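You operate a simulated robot arm through the tools that you are given. There is no shell and no other tool. Be economical: measure what you need, move in short steps, check, and stop when the job is done.

The job below is to be done with a simulated robot arm. You get a single attempt, and the scene is never put back.

Task
Open the fridge drawer, fetch the milk carton from the inside of the fridge drawer and stand it on the cream board with blue paper, then shut the drawer. Take the yellow felt pad on the short high shelf and put it away on the sideboard top. Take the white remote and put it on the blue plate. Fetch the white candle and set it on the pink board with green paper. Do these in any order. Set down upright: milk carton.

It is judged by the outcome, as a careful person would: the job done as asked, and still so three seconds after it is handed in. It fails if anything else is knocked over, pushed out of place, dropped, spilled or broken.

Robot
A 6-joint arm with a two-finger parallel gripper on a trunk, on a base that drives. Base frame: it is fixed to the floor where the robot stands at the start and does not move with it; the origin is under the middle of the robot, x ahead of it, y to its left, z up. Lengths are in m, angles in rad, forces in N, time in s.
With the tool pointing down near the work surface it reaches from about 0.1 to 0.66 m from the robot's upright axis, wherever it stands. Its first joint turns from -2.897 to 2.897 rad. Places, roughly: blue plate (19x19x2 cm) [-0.2, -2.5, 0.9]; cream board with blue paper (16x10x2 cm) [-1.3, -1.2, 0.7]; fridge drawer [0.6, -0.1, 0.6]; pink board with green paper (16x10x2 cm) [-0.7, 0.8, 0.9]; sideboard top [-0.6, 0.9, 0.8]; white candle [-1.5, 1.25, 1]; white remote (6x19x3 cm) [-0.9, 0.9, 0.9]; yellow felt pad (8x8x7 cm) [0.4, 0.7, 1.2]. Payload 4.1 kg.
The tool frame sits at the grasp point between the pads (the TCP): z along the fingers, y along the line on which they close. The tips reach 0.023 m beyond it. Largest opening 0.094 m; finger width 0.038, thickness 0.01; the body of the gripper, 0.054 by 0.096 m, starts 0.039 m behind the TCP.
Orientation is that of the tool frame in the base frame, as a unit quaternion [w, x, y, z]. With the fingers straight down and closing along the base's y, the tool's x points along the base's -x, its y along +y and its z along -z.

Tools
- The arm moves only by the tool step_arm. Its arguments are lists of equal length, an entry for each row: "turn": the turn, a rotation vector about the base's x, y, z in rad, a list of three; "delta_pos": the shift along the base's x, y, z in mm, a list of three; "claw": the opening, from 0 (shut) to 1 (fully open). In form: {"turn": [[wx, wy, wz], ...], "delta_pos": [[x, y, z], ...], "claw": [claw, ...]}. A call has 1 to 12 rows; each row is the pose to reach, as a shift and turn from the pose commanded when the call began. Each row takes 0.2 s and may step no farther than 0.05 m and 0.15 rad from the row before; otherwise, or with a gripper value out of range, the whole call is refused. A pose out of reach is approached as far as the arm can. The call stops where the force on the tool passes 40 N (or 10 N more than at its start, if that is more) or the arm is blocked; 0.2 s more then pass. The fingers move at their own pace (about 0.045 m/s each) and stop on an object; they squeeze with about 21 N. The grip force told is the motor's: it shows also when the fingers shut on nothing. Time passes only in rows, and 0.2 s behind the last, so rows that repeat a pose let the fingers close. It gives the time, the measured TCP pose, the force on the tool (base axes), the opening and the grip force at its end, in the units of the frame above (readings bear some noise), with the torque about the TCP (base axes, N m) and any sound that the robot's microphone picked up.
- Cameras (640 x 400 px; columns grow to the right, rows downward): "scene" is now at [0.0158, 0.1868, 1.5128]; the picture's right is [0.27, -0.96, 0.00], its down [-0.72, -0.21, -0.66] and it looks along [0.63, 0.18, -0.75] (base axes); focal length 214 px, centre (320, 200). "wrist" rides on the gripper at [0.086, 0.016, -0.074] in the tool frame; the picture's right is [-0.18, 0.98, 0.00], its down [-0.58, -0.11, -0.81] and it looks along [-0.79, -0.15, 0.59] (tool axes); focal length 243 px, centre (320, 200). There is no depth. A picture from a camera that has moved, and an enlarged one, comes with that camera's place and axes in the base frame and with its lens.
- grab_frame(camera): a new picture of that camera. The clock stands still meanwhile.
- move_column(by): slides the trunk up (or, below 0, down) by that many m; the arm and the scene camera ride with it, the base frame stays. It gives what a move gives, with no picture.
- drive_base(legs): drives the robot by 1 to 6 legs, each [ahead, turn to the left] in m and rad, along the robot's own axes; the way and the turn of a leg run together, so that a leg with both is an arc; at most 1.5 m and 3.142 rad a leg. The arm and the cameras ride along, it lands a little off, and it stops where it bumps. It gives what a move gives.
- aim_head(pan, tilt): turns the head with the scene camera to pan (to the left, within 2.705 rad either way) and tilt (down, from -0.506 to 1.204), counted from straight ahead of the robot. It gives what a move gives.
- enlarge(camera, box): a new picture of the part [left, top, right, bottom] of that camera's present view, enlarged. The clock stands still meanwhile.
- close_job(): hands the job in; it is judged then, once.

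Work in short steps. Places have to be worked out from the pictures, the camera data and where the tool is seen: move nearer, look again, correct. Check each grasp and each placing, and mend what went wrong. You have 165 turns and 108 pictures in all, those below and enlarged ones among them. Open the gripper and draw the arm clear of the work before you hand the job in, unless the task says otherwise; then end with one line.

The tools are called as name(argument=value, ...) on one line, values as JSON. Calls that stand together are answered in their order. step_arm: Moves the arm, as the interface text tells. Its arguments: {"type":"object","properties":{"turn":{"type":"array","items":{"type":"array","items":{"type":"number"}}},"delta_pos":{"type":"array","items":{"type":"array","items":{"type":"number"}}},"claw":{"type":"array","items":{"type":"number"}}},"required":["turn","delta_pos","claw"]} The other tools are called the same way: move_column (by) slides the trunk up or down; drive_base (legs) drives the base; aim_head (pan, tilt) turns the head that bears the scene camera; grab_frame (camera) takes a picture; enlarge (camera, box) takes an enlarged picture of a part of a camera's view; close_job () hands the job in.

At the start:

```text
time_s: 0.0
tool_pos: [0.2411, 0.176, 1.356]
tcp_rot: [0.0, 0.0, 1.0, 0.0]
ft_force: [0.4, -0.8, 0.4]
wrist_torque: [-0.05, 0.03, 0.01]
opening: 0.0938
finger_force: 0.1
trunk travel left (down, up): [-0.482, 0.108]
robot x, y, heading: [-0.0042, 0.0018, -0.001]
head pan, tilt: [0.279, 0.85]
```

scene: 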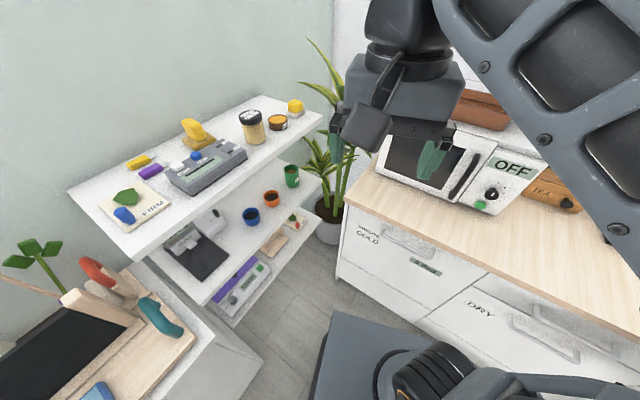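
wrist: 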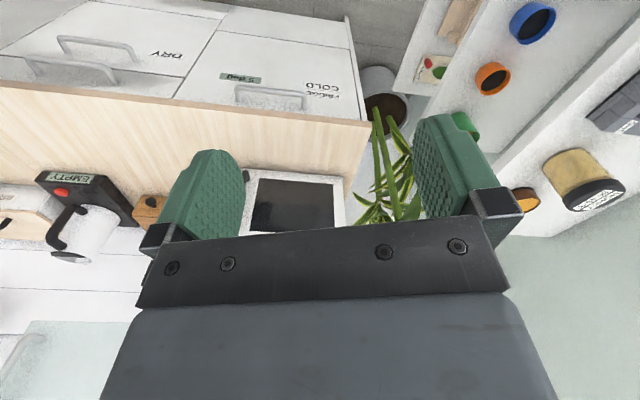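

I'll begin by looking at the shelf and at the counter more closely.

enlarge(camera="scene", box=[60, 80, 340, 255])

enlarge(camera="scene", box=[320, 120, 640, 320])

```text
2.29 times, centred on (200, 168) of scene
camera zoom: at [0.0158, 0.1868, 1.5128], right [0.27, -0.96, 0.0], down [-0.72, -0.21, -0.66], along [0.63, 0.18, -0.75], focal length 490 px, centre (594, 274)
```

zoom: 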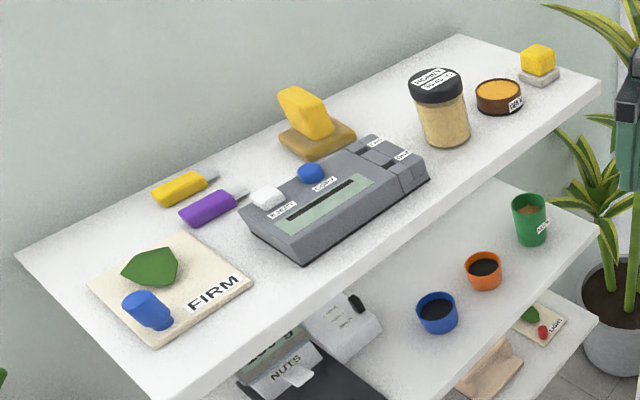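

```text
2.00 times, centred on (480, 220) of scene
camera zoom: at [0.0158, 0.1868, 1.5128], right [0.27, -0.96, 0.0], down [-0.72, -0.21, -0.66], along [0.63, 0.18, -0.75], focal length 429 px, centre (0, 160)
```

zoom: 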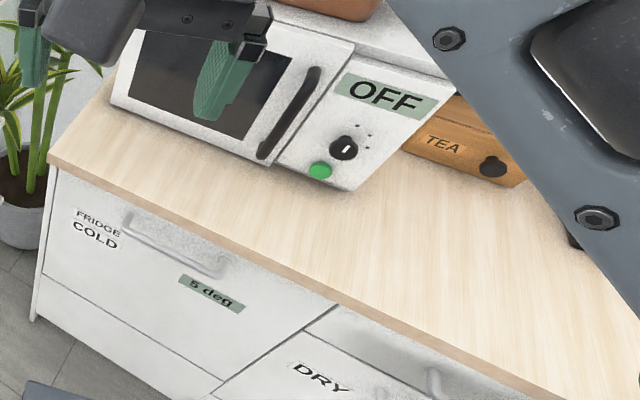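

The tilted yellow block on the brown base seems to be the pad (about 0.46, 0.70). Now I look round towards the sideboard and the other places.

aim_head(pan=2.1, tilt=0.6)

grab_frame(camera="scene")

aim_head(pan=-2.3, tilt=0.5)

grab_frame(camera="scene")

aim_head(pan=-1.3, tilt=0.5)

grab_frame(camera="scene")

```text
time_s: 1.8
tool_pos: [0.2409, 0.1757, 1.3577]
tcp_rot: [0.0, 0.0, 1.0, 0.001]
ft_force: [0.4, 1.0, -0.4]
wrist_torque: [0.0, -0.03, 0.02]
opening: 0.0942
finger_force: 0.0
trunk travel left (down, up): [-0.482, 0.108]
robot x, y, heading: [0.0031, -0.0045, 0.001]
head pan, tilt: [2.1, 0.6]
```

```text
103 pictures are left
camera scene: at [-0.1039, 0.2416, 1.5337], right [0.86, 0.5, 0.0], down [0.28, -0.49, -0.82], along [-0.42, 0.71, -0.57], focal length 214 px, centre (320, 200)
```

scene: 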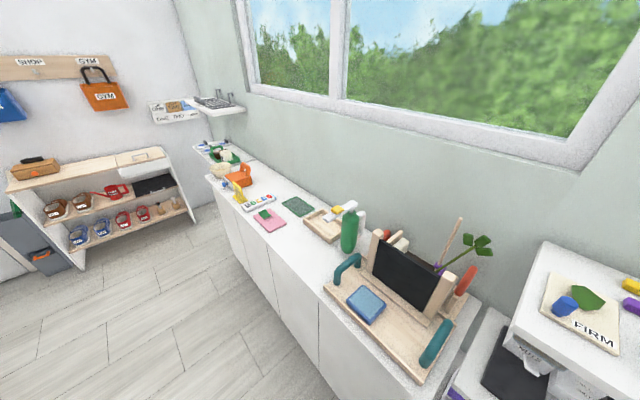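

```text
time_s: 5.3
tool_pos: [0.2423, 0.1738, 1.3562]
tcp_rot: [-0.001, 0.0, 1.0, 0.0]
ft_force: [0.1, 0.7, 0.0]
wrist_torque: [-0.01, 0.01, 0.0]
opening: 0.094
finger_force: 0.2
trunk travel left (down, up): [-0.482, 0.108]
robot x, y, heading: [0.0025, 0.0004, -0.002]
head pan, tilt: [-2.3, 0.499]
```

```text
102 pictures are left
camera scene: at [-0.12, 0.0975, 1.5428], right [-0.75, 0.67, 0.0], down [0.32, 0.36, -0.88], along [-0.58, -0.65, -0.48], focal length 214 px, centre (320, 200)
```

scene: 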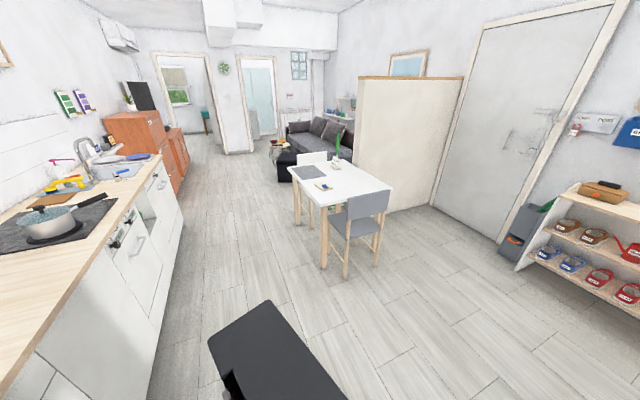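

```text
time_s: 6.6
tool_pos: [0.2401, 0.175, 1.356]
tcp_rot: [0.0, 0.0, 1.0, 0.001]
ft_force: [0.4, 1.3, 0.6]
wrist_torque: [0.02, -0.06, 0.0]
opening: 0.0941
finger_force: 0.0
trunk travel left (down, up): [-0.482, 0.108]
robot x, y, heading: [0.001, 0.0018, 0.001]
head pan, tilt: [-1.3, 0.499]
```

```text
101 pictures are left
camera scene: at [-0.0351, 0.0776, 1.5428], right [-0.96, -0.27, 0.0], down [-0.13, 0.46, -0.88], along [0.23, -0.85, -0.48], focal length 214 px, centre (320, 200)
```

scene: 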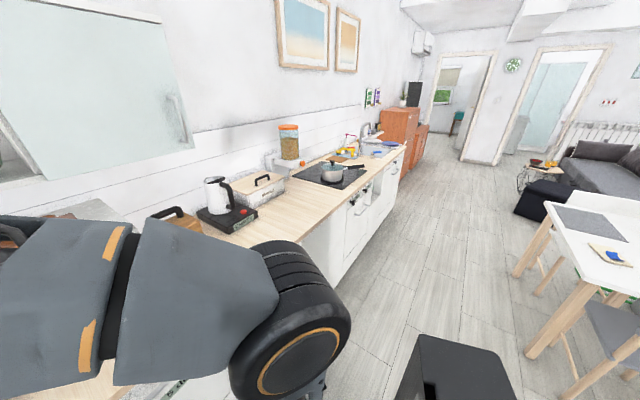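

The room is clear now; I zoom into the sideboard, table and the plate region.

enlarge(camera="scene", box=[300, 100, 460, 200])

aim_head(pan=2.1, tilt=0.6)

enlarge(camera="scene", box=[180, 110, 400, 250])

enlarge(camera="scene", box=[300, 180, 520, 318])

aim_head(pan=-2.3, tilt=0.5)

enlarge(camera="scene", box=[250, 130, 410, 230])

```text
4.00 times, centred on (380, 150) of scene
camera zoom: at [-0.0351, 0.0776, 1.5428], right [-0.96, -0.27, 0.0], down [-0.13, 0.46, -0.88], along [0.23, -0.85, -0.48], focal length 858 px, centre (80, 400)
```

zoom: 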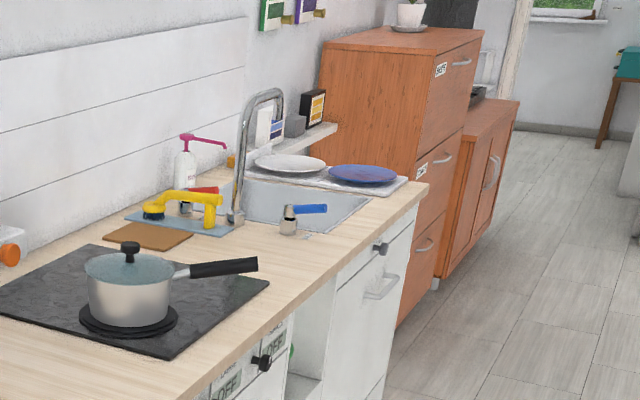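

```text
time_s: 9.5
tool_pos: [0.2405, 0.1758, 1.3586]
tcp_rot: [0.0, 0.0, 1.0, 0.0]
ft_force: [-0.3, 0.2, 0.2]
wrist_torque: [0.01, 0.04, 0.02]
opening: 0.0941
finger_force: 0.0
trunk travel left (down, up): [-0.482, 0.108]
robot x, y, heading: [-0.0009, -0.0009, 0.004]
head pan, tilt: [2.1, 0.6]
```

```text
2.86 times, centred on (290, 180) of scene
camera zoom: at [-0.1039, 0.2416, 1.5337], right [0.86, 0.5, 0.0], down [0.28, -0.49, -0.83], along [-0.42, 0.71, -0.56], focal length 613 px, centre (406, 257)
```

zoom: 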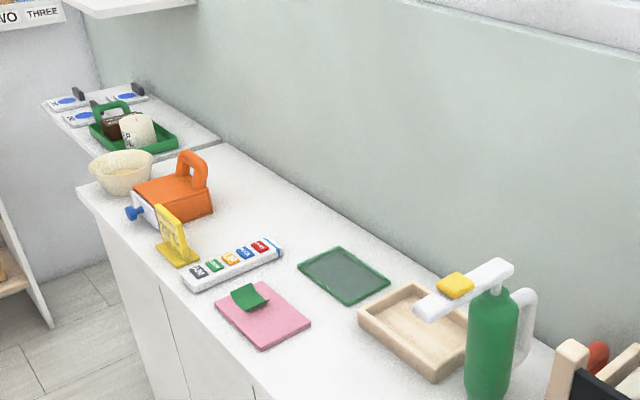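

```text
2.90 times, centred on (410, 249) of scene
camera zoom: at [-0.1039, 0.2416, 1.5337], right [0.86, 0.5, 0.0], down [0.28, -0.49, -0.83], along [-0.42, 0.71, -0.56], focal length 622 px, centre (59, 58)
```

zoom: 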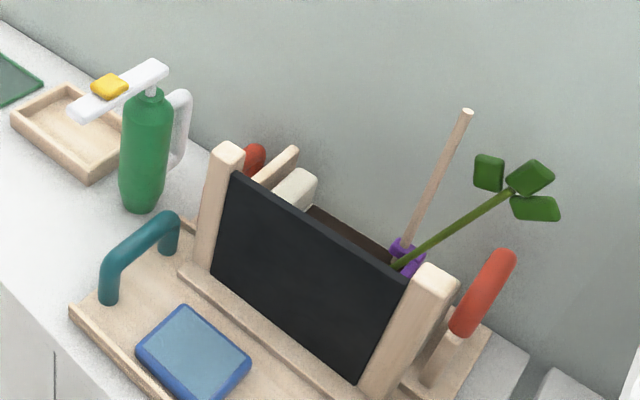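

```text
time_s: 13.0
tool_pos: [0.241, 0.1757, 1.3566]
tcp_rot: [0.0, 0.0, 1.0, 0.0]
ft_force: [0.5, -0.3, -0.1]
wrist_torque: [-0.01, 0.02, 0.0]
opening: 0.0939
finger_force: 0.0
trunk travel left (down, up): [-0.482, 0.108]
robot x, y, heading: [-0.0001, 0.0004, -0.004]
head pan, tilt: [-2.3, 0.499]
```

```text
4.00 times, centred on (330, 180) of scene
camera zoom: at [-0.12, 0.0975, 1.5428], right [-0.75, 0.67, 0.0], down [0.32, 0.36, -0.88], along [-0.58, -0.65, -0.48], focal length 858 px, centre (280, 280)
```

zoom: 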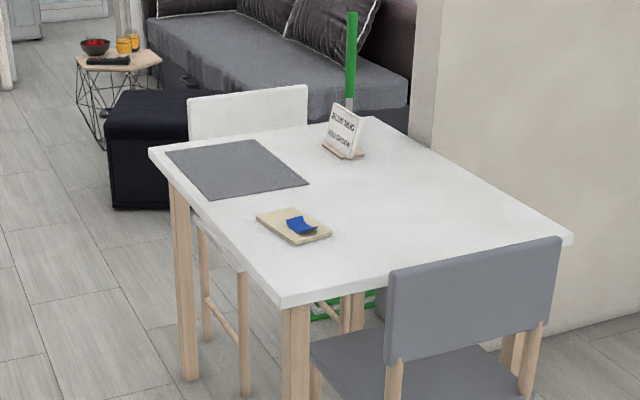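

Next I check the robot's own footprint by tilting the head down on the shelf side, so I know how near I can drive.

aim_head(pan=1.3, tilt=1.15)

grab_frame(camera="scene")

```text
time_s: 16.0
tool_pos: [0.2405, 0.1766, 1.3564]
tcp_rot: [0.0, 0.0, 1.0, 0.0]
ft_force: [-0.1, -0.3, -0.4]
wrist_torque: [-0.01, -0.02, -0.05]
opening: 0.094
finger_force: 0.1
trunk travel left (down, up): [-0.482, 0.108]
robot x, y, heading: [-0.0029, -0.0003, -0.005]
head pan, tilt: [1.3, 1.15]
```

```text
96 pictures are left
camera scene: at [-0.0434, 0.2227, 1.492], right [0.96, -0.27, 0.0], down [-0.24, -0.88, -0.41], along [0.11, 0.39, -0.91], focal length 214 px, centre (320, 200)
```

scene: 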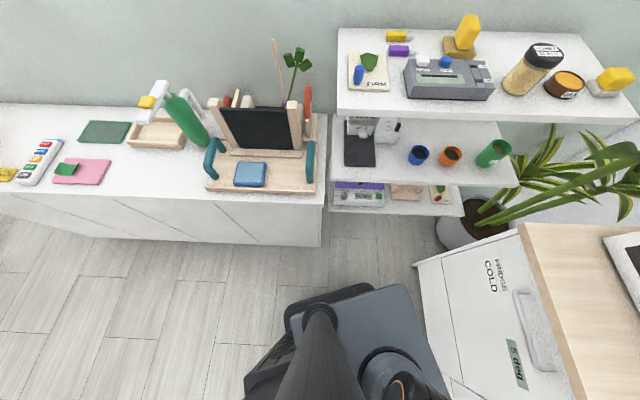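

The robot can work parallel to the shelf and sideboard line (room turned about -0.32 rad). I shuffle the base nearer to the shelf with a reverse/forward manoeuvre.

drive_base(legs=[[0, -0.62], [-0.5, 0], [0, 0.45], [0.52, 0], [0, -0.15]])

grab_frame(camera="scene")

```text
time_s: 25.2
tool_pos: [0.3759, 0.2937, 1.3574]
tcp_rot: [0.0, 0.16, 0.987, 0.0]
ft_force: [0.7, -0.3, -0.6]
wrist_torque: [0.01, -0.02, 0.02]
opening: 0.0943
finger_force: 0.0
trunk travel left (down, up): [-0.482, 0.108]
robot x, y, heading: [0.092, 0.2049, -0.329]
head pan, tilt: [1.3, 1.15]
```

```text
95 pictures are left
camera scene: at [0.122, 0.4299, 1.492], right [0.83, -0.56, 0.0], down [-0.51, -0.76, -0.41], along [0.23, 0.34, -0.91], focal length 214 px, centre (320, 200)
```

scene: 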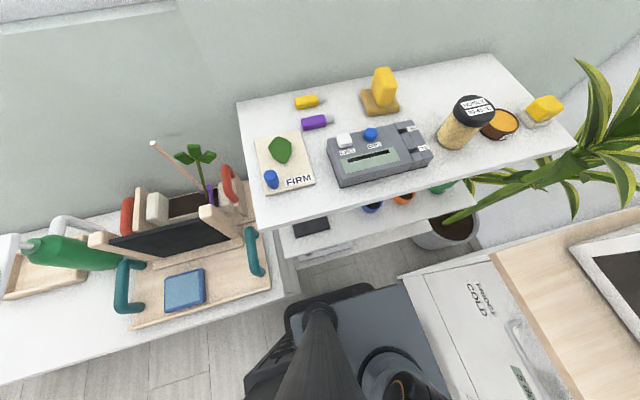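

The robot is beside the shelf. I enlarge on the pad to decide the grasp.

enlarge(camera="scene", box=[320, 50, 480, 150])

```text
4.00 times, centred on (400, 100) of scene
camera zoom: at [0.122, 0.4299, 1.492], right [0.83, -0.56, 0.0], down [-0.51, -0.76, -0.41], along [0.23, 0.34, -0.91], focal length 858 px, centre (0, 600)
```

zoom: 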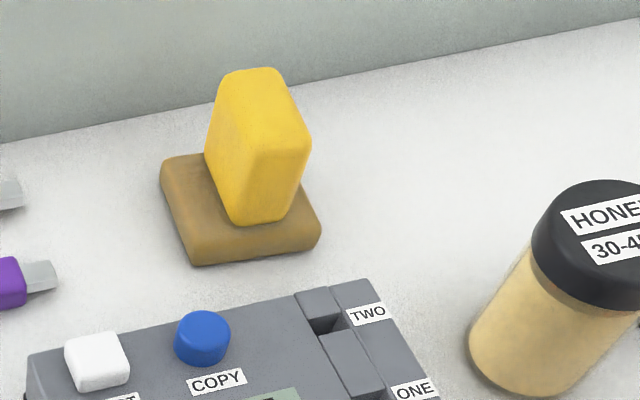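

It is a stamp-like pad: 8 cm base with a ~28 mm thick grip, centre about (0.453, 0.685), base on z≈1.14. I move above it at the present height, turning the tool so the fingers close across the thin side.

step_arm(turn=[[0, 0, 0.131], [0, 0, 0.262], [0, 0, 0.393], [0, 0, 0.524], [0, 0, 0.655], [0, 0, 0.785], [0, 0, 0.916], [0, 0, 1.047], [0, 0, 1.178], [0, 0, 1.309], [0, 0, 1.44], [0, 0, 1.571]], delta_pos=[[6.5, 32.6, 0], [13, 65, 0], [19.5, 98, 0], [26, 130, 0], [32.5, 163, 0], [39, 196, 0], [45.5, 228, 0], [52, 261, 0], [58.5, 293, 0], [65, 326, 0], [71.5, 358, 0], [78, 391, 0]], claw=[1, 1, 1, 1, 1, 1, 1, 1, 1, 1, 1, 1])

grab_frame(camera="wrist")

grab_frame(camera="scene")

```text
time_s: 27.8
tool_pos: [0.4113, 0.6041, 1.2872]
tcp_rot: [0.001, -0.558, 0.83, 0.001]
ft_force: [0.0, -0.8, 0.1]
wrist_torque: [0.02, 0.0, -0.02]
opening: 0.0937
finger_force: 0.0
out of reach, approached as far as the arm can: row 5, 6, 7, 8, 9, 10, 11, 12
trunk travel left (down, up): [-0.482, 0.108]
robot x, y, heading: [0.0907, 0.2085, -0.326]
head pan, tilt: [1.3, 1.15]
```

```text
93 pictures are left
camera wrist: at [0.3644, 0.5294, 1.3597], right [-0.84, 0.54, 0.0], down [0.32, 0.5, 0.81], along [0.44, 0.68, -0.59], focal length 243 px, centre (320, 200)
```

wrist: 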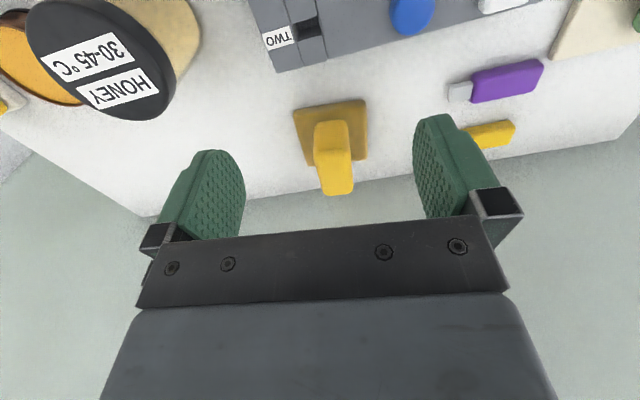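

```text
92 pictures are left
camera scene: at [0.1216, 0.4291, 1.4922], right [0.83, -0.56, 0.0], down [-0.51, -0.76, -0.41], along [0.23, 0.34, -0.91], focal length 214 px, centre (320, 200)
```

scene: 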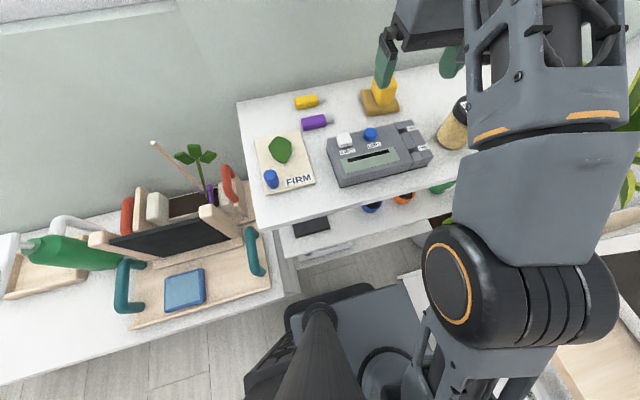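

The arm ran out of reach at this height; the pad's place (0.453, 0.687) is confirmed by the wrist view. Raising the trunk puts the target lower relative to the shoulder.

move_column(by=0.1)

step_arm(turn=[[0, 0, 0], [0, 0, 0], [0, 0, 0]], delta_pos=[[13, 27, -40], [27, 54, -80], [41, 81, -110]], claw=[1, 1, 1])

```text
time_s: 29.1
tool_pos: [0.4119, 0.6038, 1.3854]
tcp_rot: [0.0, -0.558, 0.83, -0.001]
ft_force: [-0.6, 0.3, -0.3]
wrist_torque: [0.0, 0.01, 0.0]
opening: 0.0941
finger_force: 0.0
trunk travel left (down, up): [-0.582, 0.008]
robot x, y, heading: [0.0939, 0.2105, -0.326]
head pan, tilt: [1.3, 1.15]
```

```text
refused: row 2 steps farther than a row can; nothing moved
```

The rows were too long. I test what the commanded pose is with a small move down.

step_arm(turn=[[0, 0, 0], [0, 0, 0], [0, 0, 0], [0, 0, 0]], delta_pos=[[0, 0, -20], [0, 0, -40], [0, 0, -60], [0, 0, -60]], claw=[1, 1, 1, 1])

```text
time_s: 30.1
tool_pos: [0.4137, 0.6054, 1.3267]
tcp_rot: [0.0, -0.557, 0.831, 0.0]
ft_force: [-0.1, 0.3, 0.8]
wrist_torque: [0.01, -0.01, 0.01]
opening: 0.0939
finger_force: 0.1
trunk travel left (down, up): [-0.582, 0.008]
robot x, y, heading: [0.0883, 0.2052, -0.324]
head pan, tilt: [1.3, 1.15]
```

Commands start from the actual pose. Now I go towards above the pad at z≈1.25.

step_arm(turn=[[0, 0, 0.02], [0, 0, 0.04], [0, 0, 0.05], [0, 0, 0.05]], delta_pos=[[13, 27, -19], [26, 54, -38], [39, 82, -57], [39, 82, -72]], claw=[1, 1, 1, 1])

grab_frame(camera="wrist")

```text
time_s: 31.1
tool_pos: [0.4513, 0.687, 1.2537]
tcp_rot: [0.0, -0.578, 0.816, 0.0]
ft_force: [0.0, 0.9, 0.2]
wrist_torque: [-0.04, 0.03, -0.01]
opening: 0.0942
finger_force: 0.0
trunk travel left (down, up): [-0.582, 0.008]
robot x, y, heading: [0.0926, 0.2057, -0.32]
head pan, tilt: [1.3, 1.15]
```

```text
91 pictures are left
camera wrist: at [0.408, 0.61, 1.3272], right [-0.87, 0.5, 0.0], down [0.3, 0.51, 0.81], along [0.4, 0.7, -0.59], focal length 243 px, centre (320, 200)
```

wrist: 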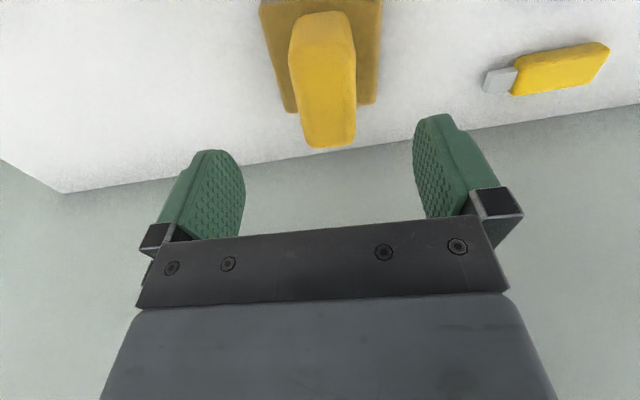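

Well aligned laterally. I descend 60 mm with the fingers open and close.

step_arm(turn=[[0, 0, 0], [0, 0, 0], [0, 0, 0], [0, 0, 0]], delta_pos=[[0, 0, -20], [0, 0, -40], [0, 0, -58], [0, 0, -58]], claw=[1, 1, 1, 1])

grab_frame(camera="wrist")

enlarge(camera="scene", box=[320, 20, 480, 120])

```text
time_s: 32.1
tool_pos: [0.4524, 0.6867, 1.1953]
tcp_rot: [0.0, -0.578, 0.816, -0.001]
ft_force: [0.5, 0.0, -0.2]
wrist_torque: [0.01, -0.02, -0.01]
opening: 0.094
finger_force: 0.0
trunk travel left (down, up): [-0.582, 0.008]
robot x, y, heading: [0.0927, 0.2054, -0.325]
head pan, tilt: [1.3, 1.15]
```

```text
90 pictures are left
camera wrist: at [0.4085, 0.6105, 1.2687], right [-0.87, 0.5, 0.0], down [0.3, 0.51, 0.81], along [0.4, 0.7, -0.59], focal length 243 px, centre (320, 200)
```

wrist: 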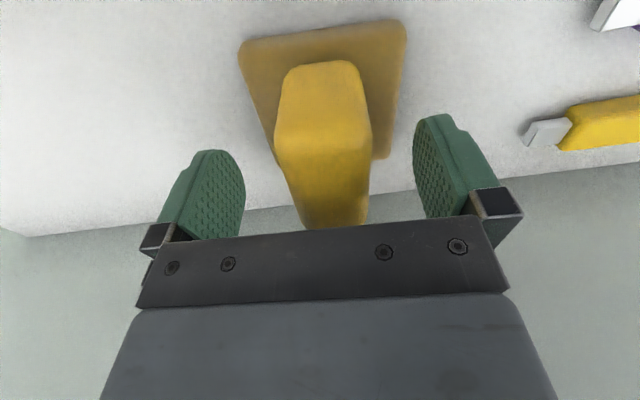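

```text
4.00 times, centred on (400, 70) of scene
camera zoom: at [0.1219, 0.4301, 1.592], right [0.83, -0.56, 0.0], down [-0.51, -0.76, -0.41], along [0.23, 0.34, -0.91], focal length 858 px, centre (0, 720)
```

zoom: 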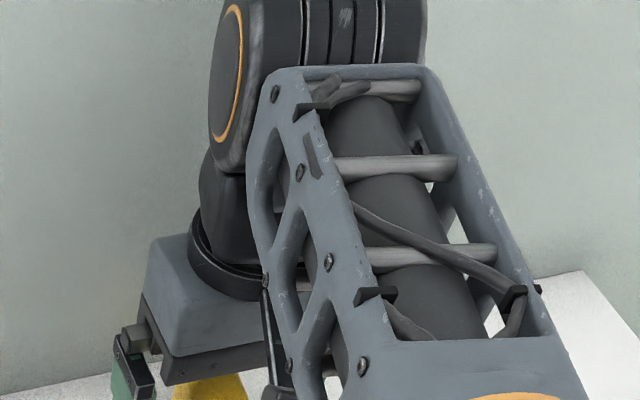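

The grip stands between the fingers. Closing.

step_arm(turn=[[0, 0, 0], [0, 0, 0], [0, 0, 0], [0, 0, 0], [0, 0, 0]], delta_pos=[[0, 0, 0], [0, 0, 0], [0, 0, 0], [0, 0, 0], [0, 0, 0]], claw=[0, 0, 0, 0, 0])

step_arm(turn=[[0, 0, 0], [0, 0, 0], [0, 0, 0]], delta_pos=[[0, 0, 30], [0, 0, 60], [0, 0, 90]], claw=[0, 0, 0])

grab_frame(camera="wrist")

```text
time_s: 33.3
tool_pos: [0.4524, 0.6873, 1.1948]
tcp_rot: [0.0, -0.578, 0.816, 0.0]
ft_force: [-0.1, 0.8, 1.2]
wrist_torque: [0.02, 0.01, -0.01]
opening: 0.0315
finger_force: 21.4
trunk travel left (down, up): [-0.582, 0.008]
robot x, y, heading: [0.095, 0.2043, -0.32]
head pan, tilt: [1.3, 1.15]
```

```text
time_s: 34.1
tool_pos: [0.4467, 0.6792, 1.2807]
tcp_rot: [0.0, -0.578, 0.816, 0.0]
ft_force: [0.6, 0.1, 0.5]
wrist_torque: [0.05, -0.04, 0.02]
opening: 0.0002
finger_force: 20.8
out of reach, approached as far as the arm can: row 3
trunk travel left (down, up): [-0.582, 0.008]
robot x, y, heading: [0.0926, 0.2058, -0.322]
head pan, tilt: [1.3, 1.15]
```

```text
88 pictures are left
camera wrist: at [0.4033, 0.6017, 1.3552], right [-0.87, 0.5, 0.0], down [0.3, 0.51, 0.81], along [0.4, 0.7, -0.59], focal length 243 px, centre (320, 200)
```

wrist: 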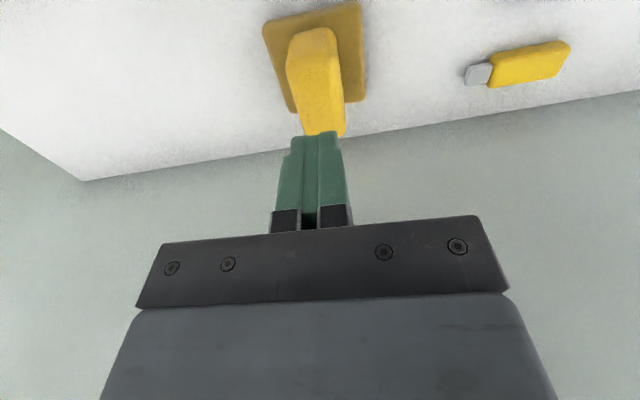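

The grip slipped off at the lift; the pad stays in its place. I re-approach slightly nearer to the camera side (about 0.446, 0.678) and deeper, then lift slowly.

step_arm(turn=[[0, 0, 0], [0, 0, 0], [0, 0, 0], [0, 0, 0], [0, 0, 0], [0, 0, 0], [0, 0, 0], [0, 0, 0]], delta_pos=[[0, 0, 0], [0, 0, 0], [0, 0, 0], [0, 0, 0], [0, 0, -30], [0, 0, -60], [0, 0, -92], [0, 0, -92]], claw=[1, 1, 1, 1, 1, 1, 1, 1])

grab_frame(camera="wrist")

```text
time_s: 35.9
tool_pos: [0.447, 0.6826, 1.1897]
tcp_rot: [0.0, -0.578, 0.816, 0.0]
ft_force: [-0.1, -0.4, -1.1]
wrist_torque: [-0.02, 0.02, 0.01]
opening: 0.0942
finger_force: 0.0
trunk travel left (down, up): [-0.582, 0.008]
robot x, y, heading: [0.0916, 0.202, -0.323]
head pan, tilt: [1.3, 1.15]
```

```text
87 pictures are left
camera wrist: at [0.405, 0.6039, 1.2638], right [-0.87, 0.5, 0.0], down [0.3, 0.51, 0.81], along [0.4, 0.7, -0.59], focal length 243 px, centre (320, 200)
```

wrist: 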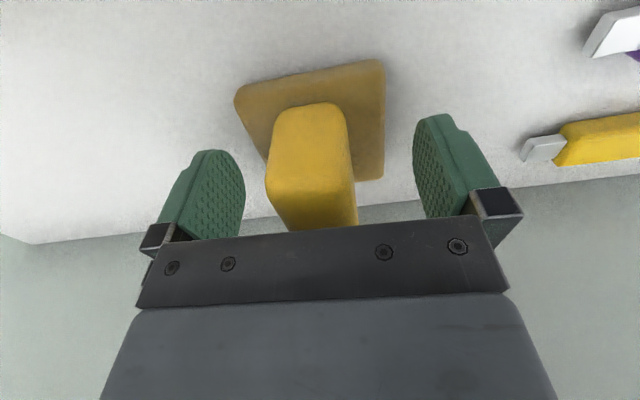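

The pad is in place and the fingers straddle it. I shift 10 mm towards me, 4 mm lower, close, wait, then lift gently.

step_arm(turn=[[0, 0, 0], [0, 0, 0], [0, 0, 0], [0, 0, 0], [0, 0, 0], [0, 0, 0], [0, 0, 0], [0, 0, 0]], delta_pos=[[-3, -10, 0], [-3, -10, -5], [-3, -10, -5], [-3, -10, -5], [-3, -10, -5], [-3, -10, -5], [-3, -10, -5], [-3, -10, -5]], claw=[1, 1, 0, 0, 0, 0, 0, 0])

step_arm(turn=[[0, 0, 0], [0, 0, 0], [0, 0, 0]], delta_pos=[[0, 0, 5], [0, 0, 10], [0, 0, 15]], claw=[0, 0, 0])

grab_frame(camera="wrist")

```text
time_s: 37.7
tool_pos: [0.444, 0.6709, 1.1866]
tcp_rot: [0.0, -0.578, 0.816, 0.0]
ft_force: [-0.2, -1.0, 0.6]
wrist_torque: [0.02, 0.0, 0.02]
opening: 0.0694
finger_force: 21.0
trunk travel left (down, up): [-0.582, 0.008]
robot x, y, heading: [0.0902, 0.2021, -0.325]
head pan, tilt: [1.3, 1.15]
```

```text
time_s: 38.5
tool_pos: [0.4442, 0.6712, 1.2001]
tcp_rot: [0.0, -0.578, 0.816, 0.0]
ft_force: [-0.2, 0.0, 0.2]
wrist_torque: [0.03, 0.01, -0.01]
opening: 0.0691
finger_force: 20.7
trunk travel left (down, up): [-0.582, 0.008]
robot x, y, heading: [0.0898, 0.2026, -0.322]
head pan, tilt: [1.3, 1.15]
```

```text
86 pictures are left
camera wrist: at [0.4008, 0.5936, 1.273], right [-0.87, 0.5, 0.0], down [0.3, 0.51, 0.81], along [0.4, 0.7, -0.59], focal length 243 px, centre (320, 200)
```

wrist: 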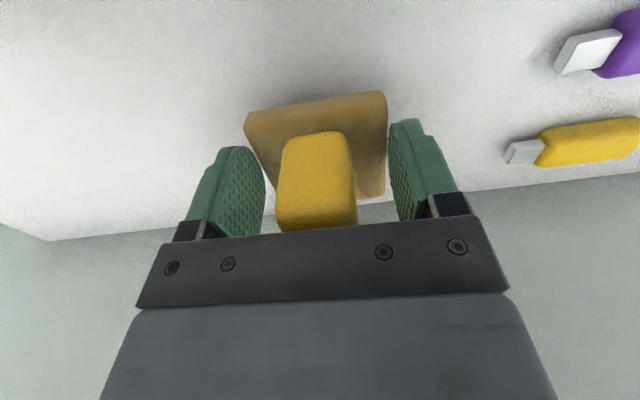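

The fingers closed on the base itself (69 mm). I lift a little further to see whether it comes along.

step_arm(turn=[[0, 0, 0], [0, 0, 0], [0, 0, 0]], delta_pos=[[0, 0, 8], [0, 0, 16], [0, 0, 24]], claw=[0, 0, 0])

grab_frame(camera="wrist")

```text
time_s: 39.3
tool_pos: [0.4439, 0.6704, 1.2226]
tcp_rot: [0.001, -0.578, 0.816, -0.001]
ft_force: [0.5, -0.3, -1.1]
wrist_torque: [0.0, 0.02, -0.01]
opening: 0.0691
finger_force: 20.4
trunk travel left (down, up): [-0.582, 0.008]
robot x, y, heading: [0.0907, 0.2022, -0.324]
head pan, tilt: [1.3, 1.15]
```

```text
85 pictures are left
camera wrist: at [0.4007, 0.5941, 1.2966], right [-0.87, 0.5, 0.0], down [0.3, 0.51, 0.81], along [0.4, 0.7, -0.59], focal length 243 px, centre (320, 200)
```

wrist: 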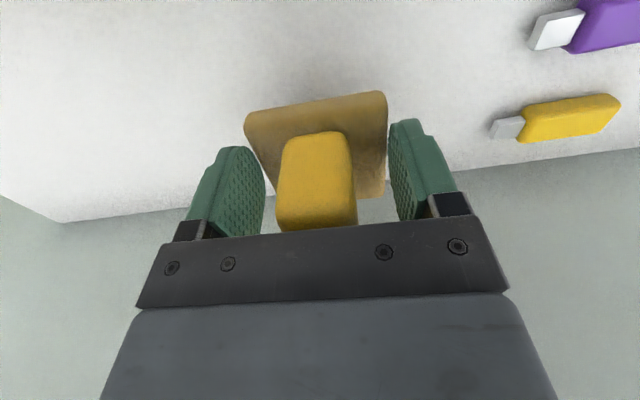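

It is lifted and held. I raise it, move sideways away from the honey jar, then retract over the robot.

step_arm(turn=[[0, 0, 0], [0, 0, 0], [0, 0, 0], [0, 0, 0], [0, 0, 0], [0, 0, 0], [0, 0, 0], [0, 0, 0], [0, 0, 0], [0, 0, 0], [0, 0, 0], [0, 0, 0]], delta_pos=[[0, 0, 15], [-5, 0, 30], [-20, 5, 40], [-35, 10, 48], [-50, 12, 54], [-65, 8, 60], [-78, -8, 66], [-90, -28, 72], [-100, -50, 78], [-108, -74, 84], [-116, -98, 90], [-124, -122, 96]], claw=[0, 0, 0, 0, 0, 0, 0, 0, 0, 0, 0, 0])

step_arm(turn=[[0, 0, 0], [0, 0, 0], [0, 0, 0], [0, 0, 0], [0, 0, 0], [0, 0, 0]], delta_pos=[[-9, -27, 0], [-18, -54, 0], [-27, -81, 0], [-36, -108, 0], [-45, -135, 0], [-52, -155, 0]], claw=[0, 0, 0, 0, 0, 0])

grab_frame(camera="wrist")

```text
time_s: 41.9
tool_pos: [0.3204, 0.5461, 1.3214]
tcp_rot: [0.0, -0.578, 0.816, 0.0]
ft_force: [-0.1, -0.3, -0.5]
wrist_torque: [-0.02, -0.03, -0.01]
opening: 0.0692
finger_force: 20.8
trunk travel left (down, up): [-0.582, 0.008]
robot x, y, heading: [0.0925, 0.2072, -0.323]
head pan, tilt: [1.3, 1.15]
```

```text
time_s: 43.3
tool_pos: [0.2694, 0.3922, 1.3185]
tcp_rot: [0.0, -0.578, 0.816, 0.0]
ft_force: [-0.1, 0.0, -0.4]
wrist_torque: [0.0, 0.03, 0.03]
opening: 0.0692
finger_force: 21.0
trunk travel left (down, up): [-0.582, 0.008]
robot x, y, heading: [0.0898, 0.2051, -0.322]
head pan, tilt: [1.3, 1.15]
```

```text
84 pictures are left
camera wrist: at [0.2253, 0.3165, 1.3929], right [-0.87, 0.5, 0.0], down [0.3, 0.51, 0.81], along [0.4, 0.7, -0.59], focal length 243 px, centre (320, 200)
```

wrist: 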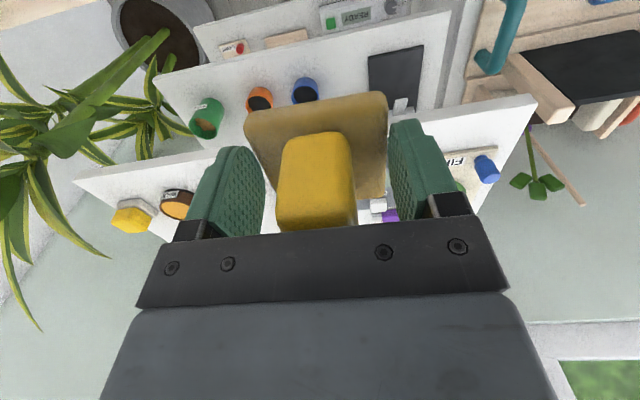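

Holding firmly. I reverse along the sideboard, drifting slightly away from it.

drive_base(legs=[[0, 0.05], [-0.75, 0], [0, -0.05]])

aim_head(pan=1.75, tilt=0.9)

grab_frame(camera="scene")

```text
time_s: 48.2
tool_pos: [-0.4542, 0.5962, 1.3186]
tcp_rot: [0.0, -0.579, 0.815, 0.0]
ft_force: [-0.3, 0.0, -0.2]
wrist_torque: [0.01, 0.01, 0.01]
opening: 0.0691
finger_force: 21.4
trunk travel left (down, up): [-0.582, 0.008]
robot x, y, heading: [-0.6341, 0.4062, -0.319]
head pan, tilt: [1.3, 1.15]
```

```text
time_s: 49.1
tool_pos: [-0.4551, 0.5959, 1.3202]
tcp_rot: [0.0, -0.579, 0.815, -0.001]
ft_force: [-0.3, 1.6, -1.0]
wrist_torque: [0.0, 0.02, 0.0]
opening: 0.069
finger_force: 20.8
trunk travel left (down, up): [-0.582, 0.008]
robot x, y, heading: [-0.6339, 0.4089, -0.322]
head pan, tilt: [1.751, 0.901]
```

```text
83 pictures are left
camera scene: at [-0.6243, 0.6579, 1.6089], right [0.99, -0.14, 0.0], down [-0.11, -0.78, -0.62], along [0.09, 0.61, -0.78], focal length 214 px, centre (320, 200)
```

scene: 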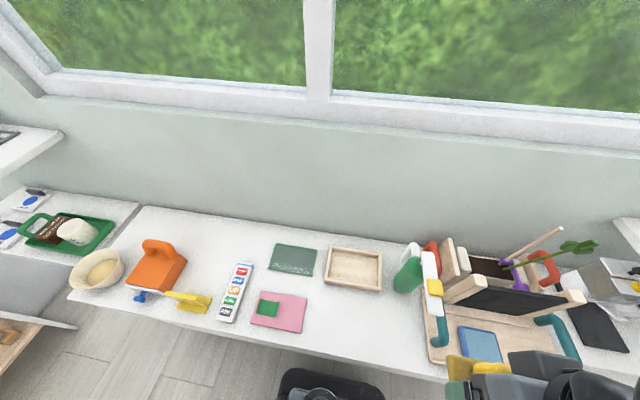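

The free spot between the pink board and the big tray is around (-0.49, 0.76). I move the pad above it, then lower the trunk.

step_arm(turn=[[0, 0, 0], [0, 0, 0], [0, 0, 0], [0, 0, 0], [0, 0, 0], [0, 0, 0]], delta_pos=[[-7, 26, 0], [-14, 52, 0], [-21, 78, 0], [-28, 104, 0], [-35, 130, 0], [-40, 154, 0]], claw=[0, 0, 0, 0, 0, 0])

move_column(by=-0.36)

grab_frame(camera="wrist")

grab_frame(camera="scene")

```text
time_s: 50.5
tool_pos: [-0.4946, 0.7526, 1.3186]
tcp_rot: [-0.001, -0.578, 0.816, 0.0]
ft_force: [-0.1, 0.4, 0.0]
wrist_torque: [0.0, -0.02, -0.05]
opening: 0.0693
finger_force: 21.0
trunk travel left (down, up): [-0.582, 0.008]
robot x, y, heading: [-0.6318, 0.4086, -0.323]
head pan, tilt: [1.751, 0.901]
```

```text
time_s: 54.0
tool_pos: [-0.4944, 0.7516, 0.9587]
tcp_rot: [0.0, -0.578, 0.816, 0.0]
ft_force: [-0.5, -0.5, -0.6]
wrist_torque: [-0.02, 0.0, 0.01]
opening: 0.0692
finger_force: 21.0
trunk travel left (down, up): [-0.222, 0.368]
robot x, y, heading: [-0.6319, 0.4028, -0.326]
head pan, tilt: [1.751, 0.901]
```

```text
82 pictures are left
camera wrist: at [-0.5376, 0.6751, 1.032], right [-0.87, 0.5, 0.0], down [0.3, 0.51, 0.81], along [0.4, 0.7, -0.59], focal length 243 px, centre (320, 200)
```

wrist: 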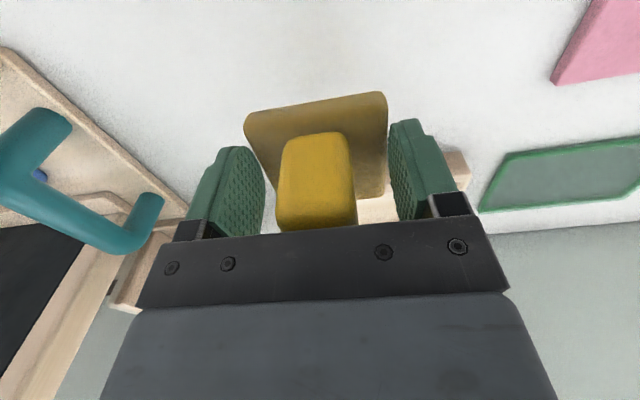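

```text
81 pictures are left
camera scene: at [-0.6244, 0.6579, 1.2489], right [0.99, -0.14, 0.0], down [-0.11, -0.78, -0.62], along [0.09, 0.61, -0.78], focal length 214 px, centre (320, 200)
```

scene: 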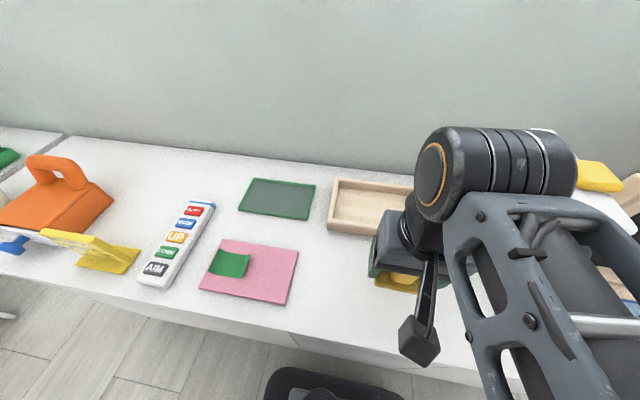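

The pad is over clear space. I descend in small steps, watching the force for contact.

step_arm(turn=[[0, 0, 0], [0, 0, 0], [0, 0, 0], [0, 0, 0]], delta_pos=[[0, 0, -20], [0, 0, -40], [0, 0, -50], [0, 0, -55]], claw=[0, 0, 0, 0])

grab_frame(camera="wrist")

step_arm(turn=[[0, 0, 0], [0, 0, 0], [0, 0, 0]], delta_pos=[[0, 0, -4], [0, 0, -8], [0, 0, -12]], claw=[0, 0, 0])

```text
time_s: 55.0
tool_pos: [-0.495, 0.753, 0.9026]
tcp_rot: [-0.001, -0.578, 0.816, 0.0]
ft_force: [-0.4, 0.8, -1.3]
wrist_torque: [0.03, 0.0, 0.01]
opening: 0.0691
finger_force: 20.9
trunk travel left (down, up): [-0.222, 0.368]
robot x, y, heading: [-0.6327, 0.406, -0.32]
head pan, tilt: [1.751, 0.901]
```

```text
80 pictures are left
camera wrist: at [-0.5381, 0.6755, 0.9769], right [-0.87, 0.5, 0.0], down [0.3, 0.51, 0.81], along [0.4, 0.7, -0.59], focal length 243 px, centre (320, 200)
```

wrist: 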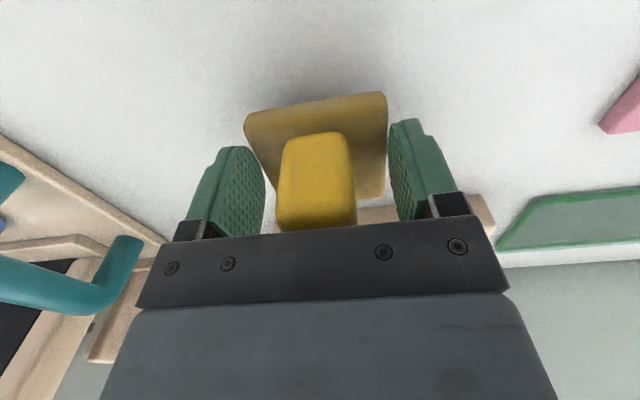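

```text
time_s: 55.8
tool_pos: [-0.4939, 0.752, 0.8906]
tcp_rot: [0.001, -0.579, 0.815, 0.0]
ft_force: [-0.4, -0.6, -0.8]
wrist_torque: [-0.02, 0.03, 0.02]
opening: 0.0691
finger_force: 20.9
trunk travel left (down, up): [-0.222, 0.368]
robot x, y, heading: [-0.6323, 0.4086, -0.324]
head pan, tilt: [1.751, 0.901]
```

Still no contact at z=0.891; continuing down.

step_arm(turn=[[0, 0, 0], [0, 0, 0], [0, 0, 0]], delta_pos=[[0, 0, -4], [0, 0, -8], [0, 0, -11]], claw=[0, 0, 0])

grab_frame(camera="wrist")

```text
time_s: 56.6
tool_pos: [-0.4943, 0.7521, 0.8825]
tcp_rot: [0.003, -0.578, 0.816, 0.002]
ft_force: [0.4, 0.5, 26.3]
wrist_torque: [0.05, -0.08, -0.07]
opening: 0.0699
finger_force: 21.2
trunk travel left (down, up): [-0.222, 0.368]
robot x, y, heading: [-0.6309, 0.4027, -0.323]
head pan, tilt: [1.751, 0.901]
```

```text
79 pictures are left
camera wrist: at [-0.537, 0.6748, 0.9552], right [-0.87, 0.5, 0.0], down [0.29, 0.51, 0.81], along [0.4, 0.7, -0.59], focal length 243 px, centre (320, 200)
```

wrist: 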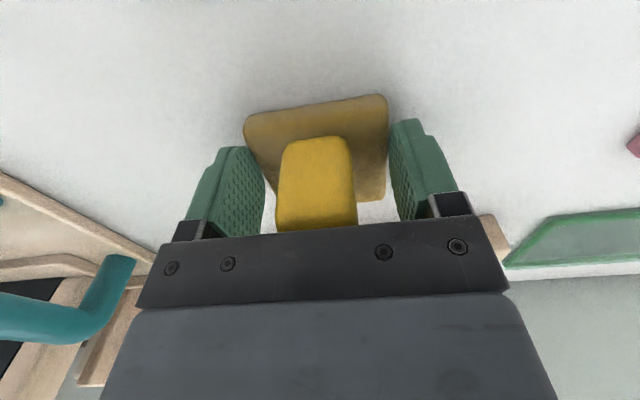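

Contact felt (26 N). I ease off slightly, open, and rise.

step_arm(turn=[[0, 0, 0], [0, 0, 0], [0, 0, 0], [0, 0, 0], [0, 0, 30], [0, 0, 0], [0, 0, 0]], delta_pos=[[0, 0, 3], [0, 0, 3], [0, 0, 3], [0, 0, 3], [0, 0, 30], [0, 0, 60], [0, 0, 100]], claw=[0, 1, 1, 1, 1, 1, 1])

```text
refused: 30 is not a number from -6.98132 to 6.98132
```

Typo in a turn row; repeating it properly.

step_arm(turn=[[0, 0, 0], [0, 0, 0], [0, 0, 0], [0, 0, 0], [0, 0, 0], [0, 0, 0], [0, 0, 0]], delta_pos=[[0, 0, 3], [0, 0, 3], [0, 0, 3], [0, 0, 3], [0, 0, 30], [0, 0, 70], [0, 0, 110]], claw=[0, 1, 1, 1, 1, 1, 1])

grab_frame(camera="wrist")

grab_frame(camera="scene")

```text
time_s: 58.2
tool_pos: [-0.4937, 0.7493, 0.9873]
tcp_rot: [0.0, -0.579, 0.815, 0.0]
ft_force: [0.1, 0.0, -0.4]
wrist_torque: [-0.05, 0.0, 0.0]
opening: 0.094
finger_force: 0.0
trunk travel left (down, up): [-0.222, 0.368]
robot x, y, heading: [-0.6292, 0.4073, -0.323]
head pan, tilt: [1.751, 0.901]
```

```text
78 pictures are left
camera wrist: at [-0.5373, 0.6724, 1.0619], right [-0.87, 0.5, 0.0], down [0.3, 0.51, 0.81], along [0.4, 0.7, -0.59], focal length 243 px, centre (320, 200)
```

wrist: 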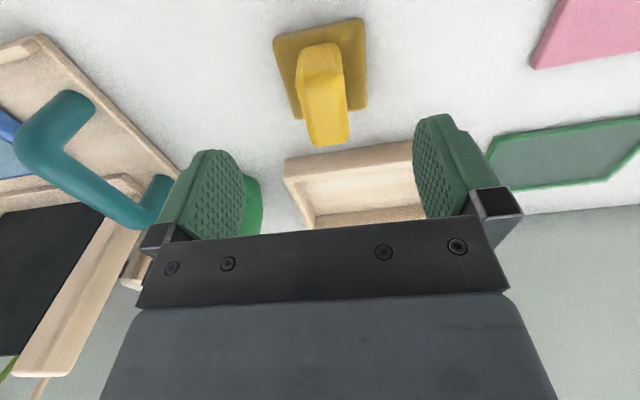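

```text
77 pictures are left
camera scene: at [-0.6244, 0.658, 1.2489], right [0.99, -0.14, 0.0], down [-0.11, -0.78, -0.62], along [0.09, 0.61, -0.78], focal length 214 px, centre (320, 200)
```

scene: 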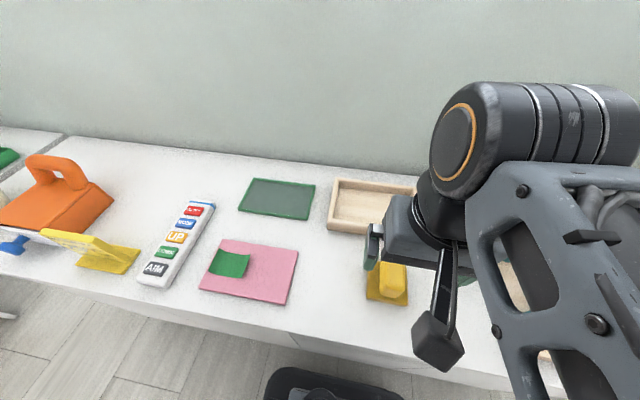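

The pad stands on the sideboard. Next the candle: I retract, raise the trunk a little and reverse toward the sideboard's far end.

step_arm(turn=[[0, 0, 0], [0, 0, 0], [0, 0, 0], [0, 0, 0]], delta_pos=[[-13, -38, 0], [-26, -76, 0], [-38, -114, 0], [-48, -142, 0]], claw=[1, 1, 1, 1])

move_column(by=0.2)

drive_base(legs=[[-0.85, 0]])

grab_frame(camera="scene")

```text
time_s: 59.2
tool_pos: [-0.54, 0.6088, 0.9901]
tcp_rot: [0.0, -0.578, 0.816, 0.0]
ft_force: [0.3, 0.0, -0.4]
wrist_torque: [-0.02, 0.0, 0.02]
opening: 0.0939
finger_force: 0.1
trunk travel left (down, up): [-0.222, 0.368]
robot x, y, heading: [-0.6294, 0.4102, -0.322]
head pan, tilt: [1.751, 0.901]
```

```text
time_s: 61.4
tool_pos: [-0.5389, 0.6102, 1.1917]
tcp_rot: [0.0, -0.579, 0.815, 0.001]
ft_force: [-0.9, -1.0, 0.0]
wrist_torque: [0.0, 0.01, -0.03]
opening: 0.0939
finger_force: 0.0
trunk travel left (down, up): [-0.422, 0.168]
robot x, y, heading: [-0.6359, 0.4061, -0.323]
head pan, tilt: [1.751, 0.901]
```

```text
time_s: 65.8
tool_pos: [-1.3367, 0.8736, 1.1908]
tcp_rot: [0.001, -0.58, 0.814, 0.002]
ft_force: [-0.1, 0.4, -0.2]
wrist_torque: [0.01, 0.0, 0.01]
opening: 0.0938
finger_force: 0.0
trunk travel left (down, up): [-0.422, 0.168]
robot x, y, heading: [-1.4287, 0.6707, -0.319]
head pan, tilt: [1.751, 0.901]
```

```text
76 pictures are left
camera scene: at [-1.4216, 0.922, 1.4489], right [0.99, -0.14, 0.0], down [-0.11, -0.78, -0.62], along [0.09, 0.62, -0.78], focal length 214 px, centre (320, 200)
```

scene: 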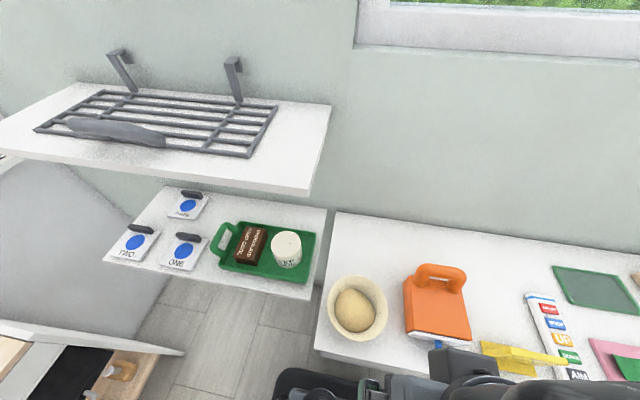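

The candle stands in a green tray on a lower shelf, with a higher shelf above/behind. I enlarge to see clearances.

enlarge(camera="scene", box=[160, 150, 400, 300])

aim_head(pan=2.3, tilt=0.7)

grab_frame(camera="scene")

```text
2.67 times, centred on (280, 225) of scene
camera zoom: at [-1.4216, 0.922, 1.4489], right [0.99, -0.14, 0.0], down [-0.11, -0.78, -0.62], along [0.09, 0.62, -0.78], focal length 572 px, centre (427, 133)
```

zoom: 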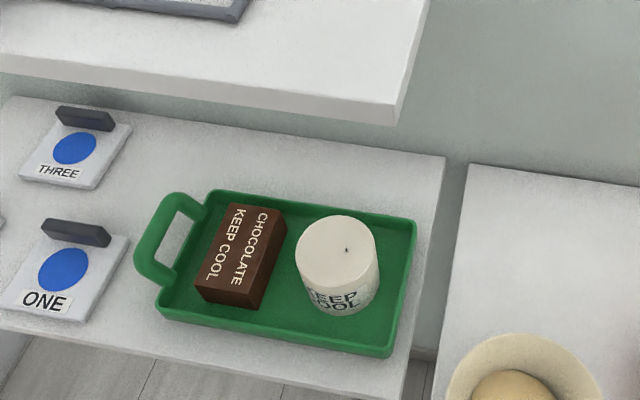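

```text
time_s: 66.8
tool_pos: [-1.3376, 0.8733, 1.1917]
tcp_rot: [0.0, -0.58, 0.815, 0.001]
ft_force: [0.2, 0.1, -0.3]
wrist_torque: [0.02, 0.01, -0.03]
opening: 0.094
finger_force: 0.1
trunk travel left (down, up): [-0.422, 0.168]
robot x, y, heading: [-1.4296, 0.6689, -0.317]
head pan, tilt: [2.3, 0.7]
```

```text
74 pictures are left
camera scene: at [-1.4659, 0.925, 1.4651], right [0.92, 0.4, 0.0], down [0.26, -0.59, -0.76], along [-0.31, 0.7, -0.64], focal length 214 px, centre (320, 200)
```

scene: 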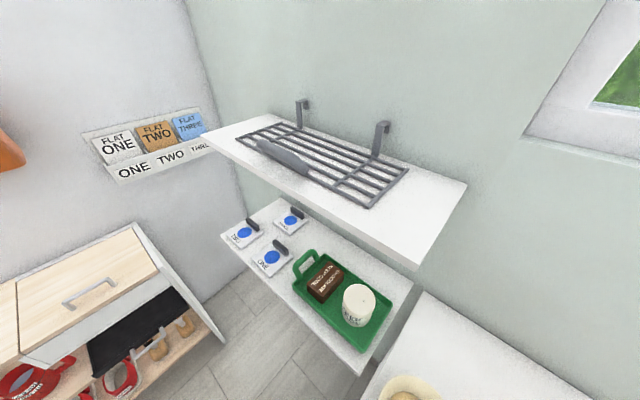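

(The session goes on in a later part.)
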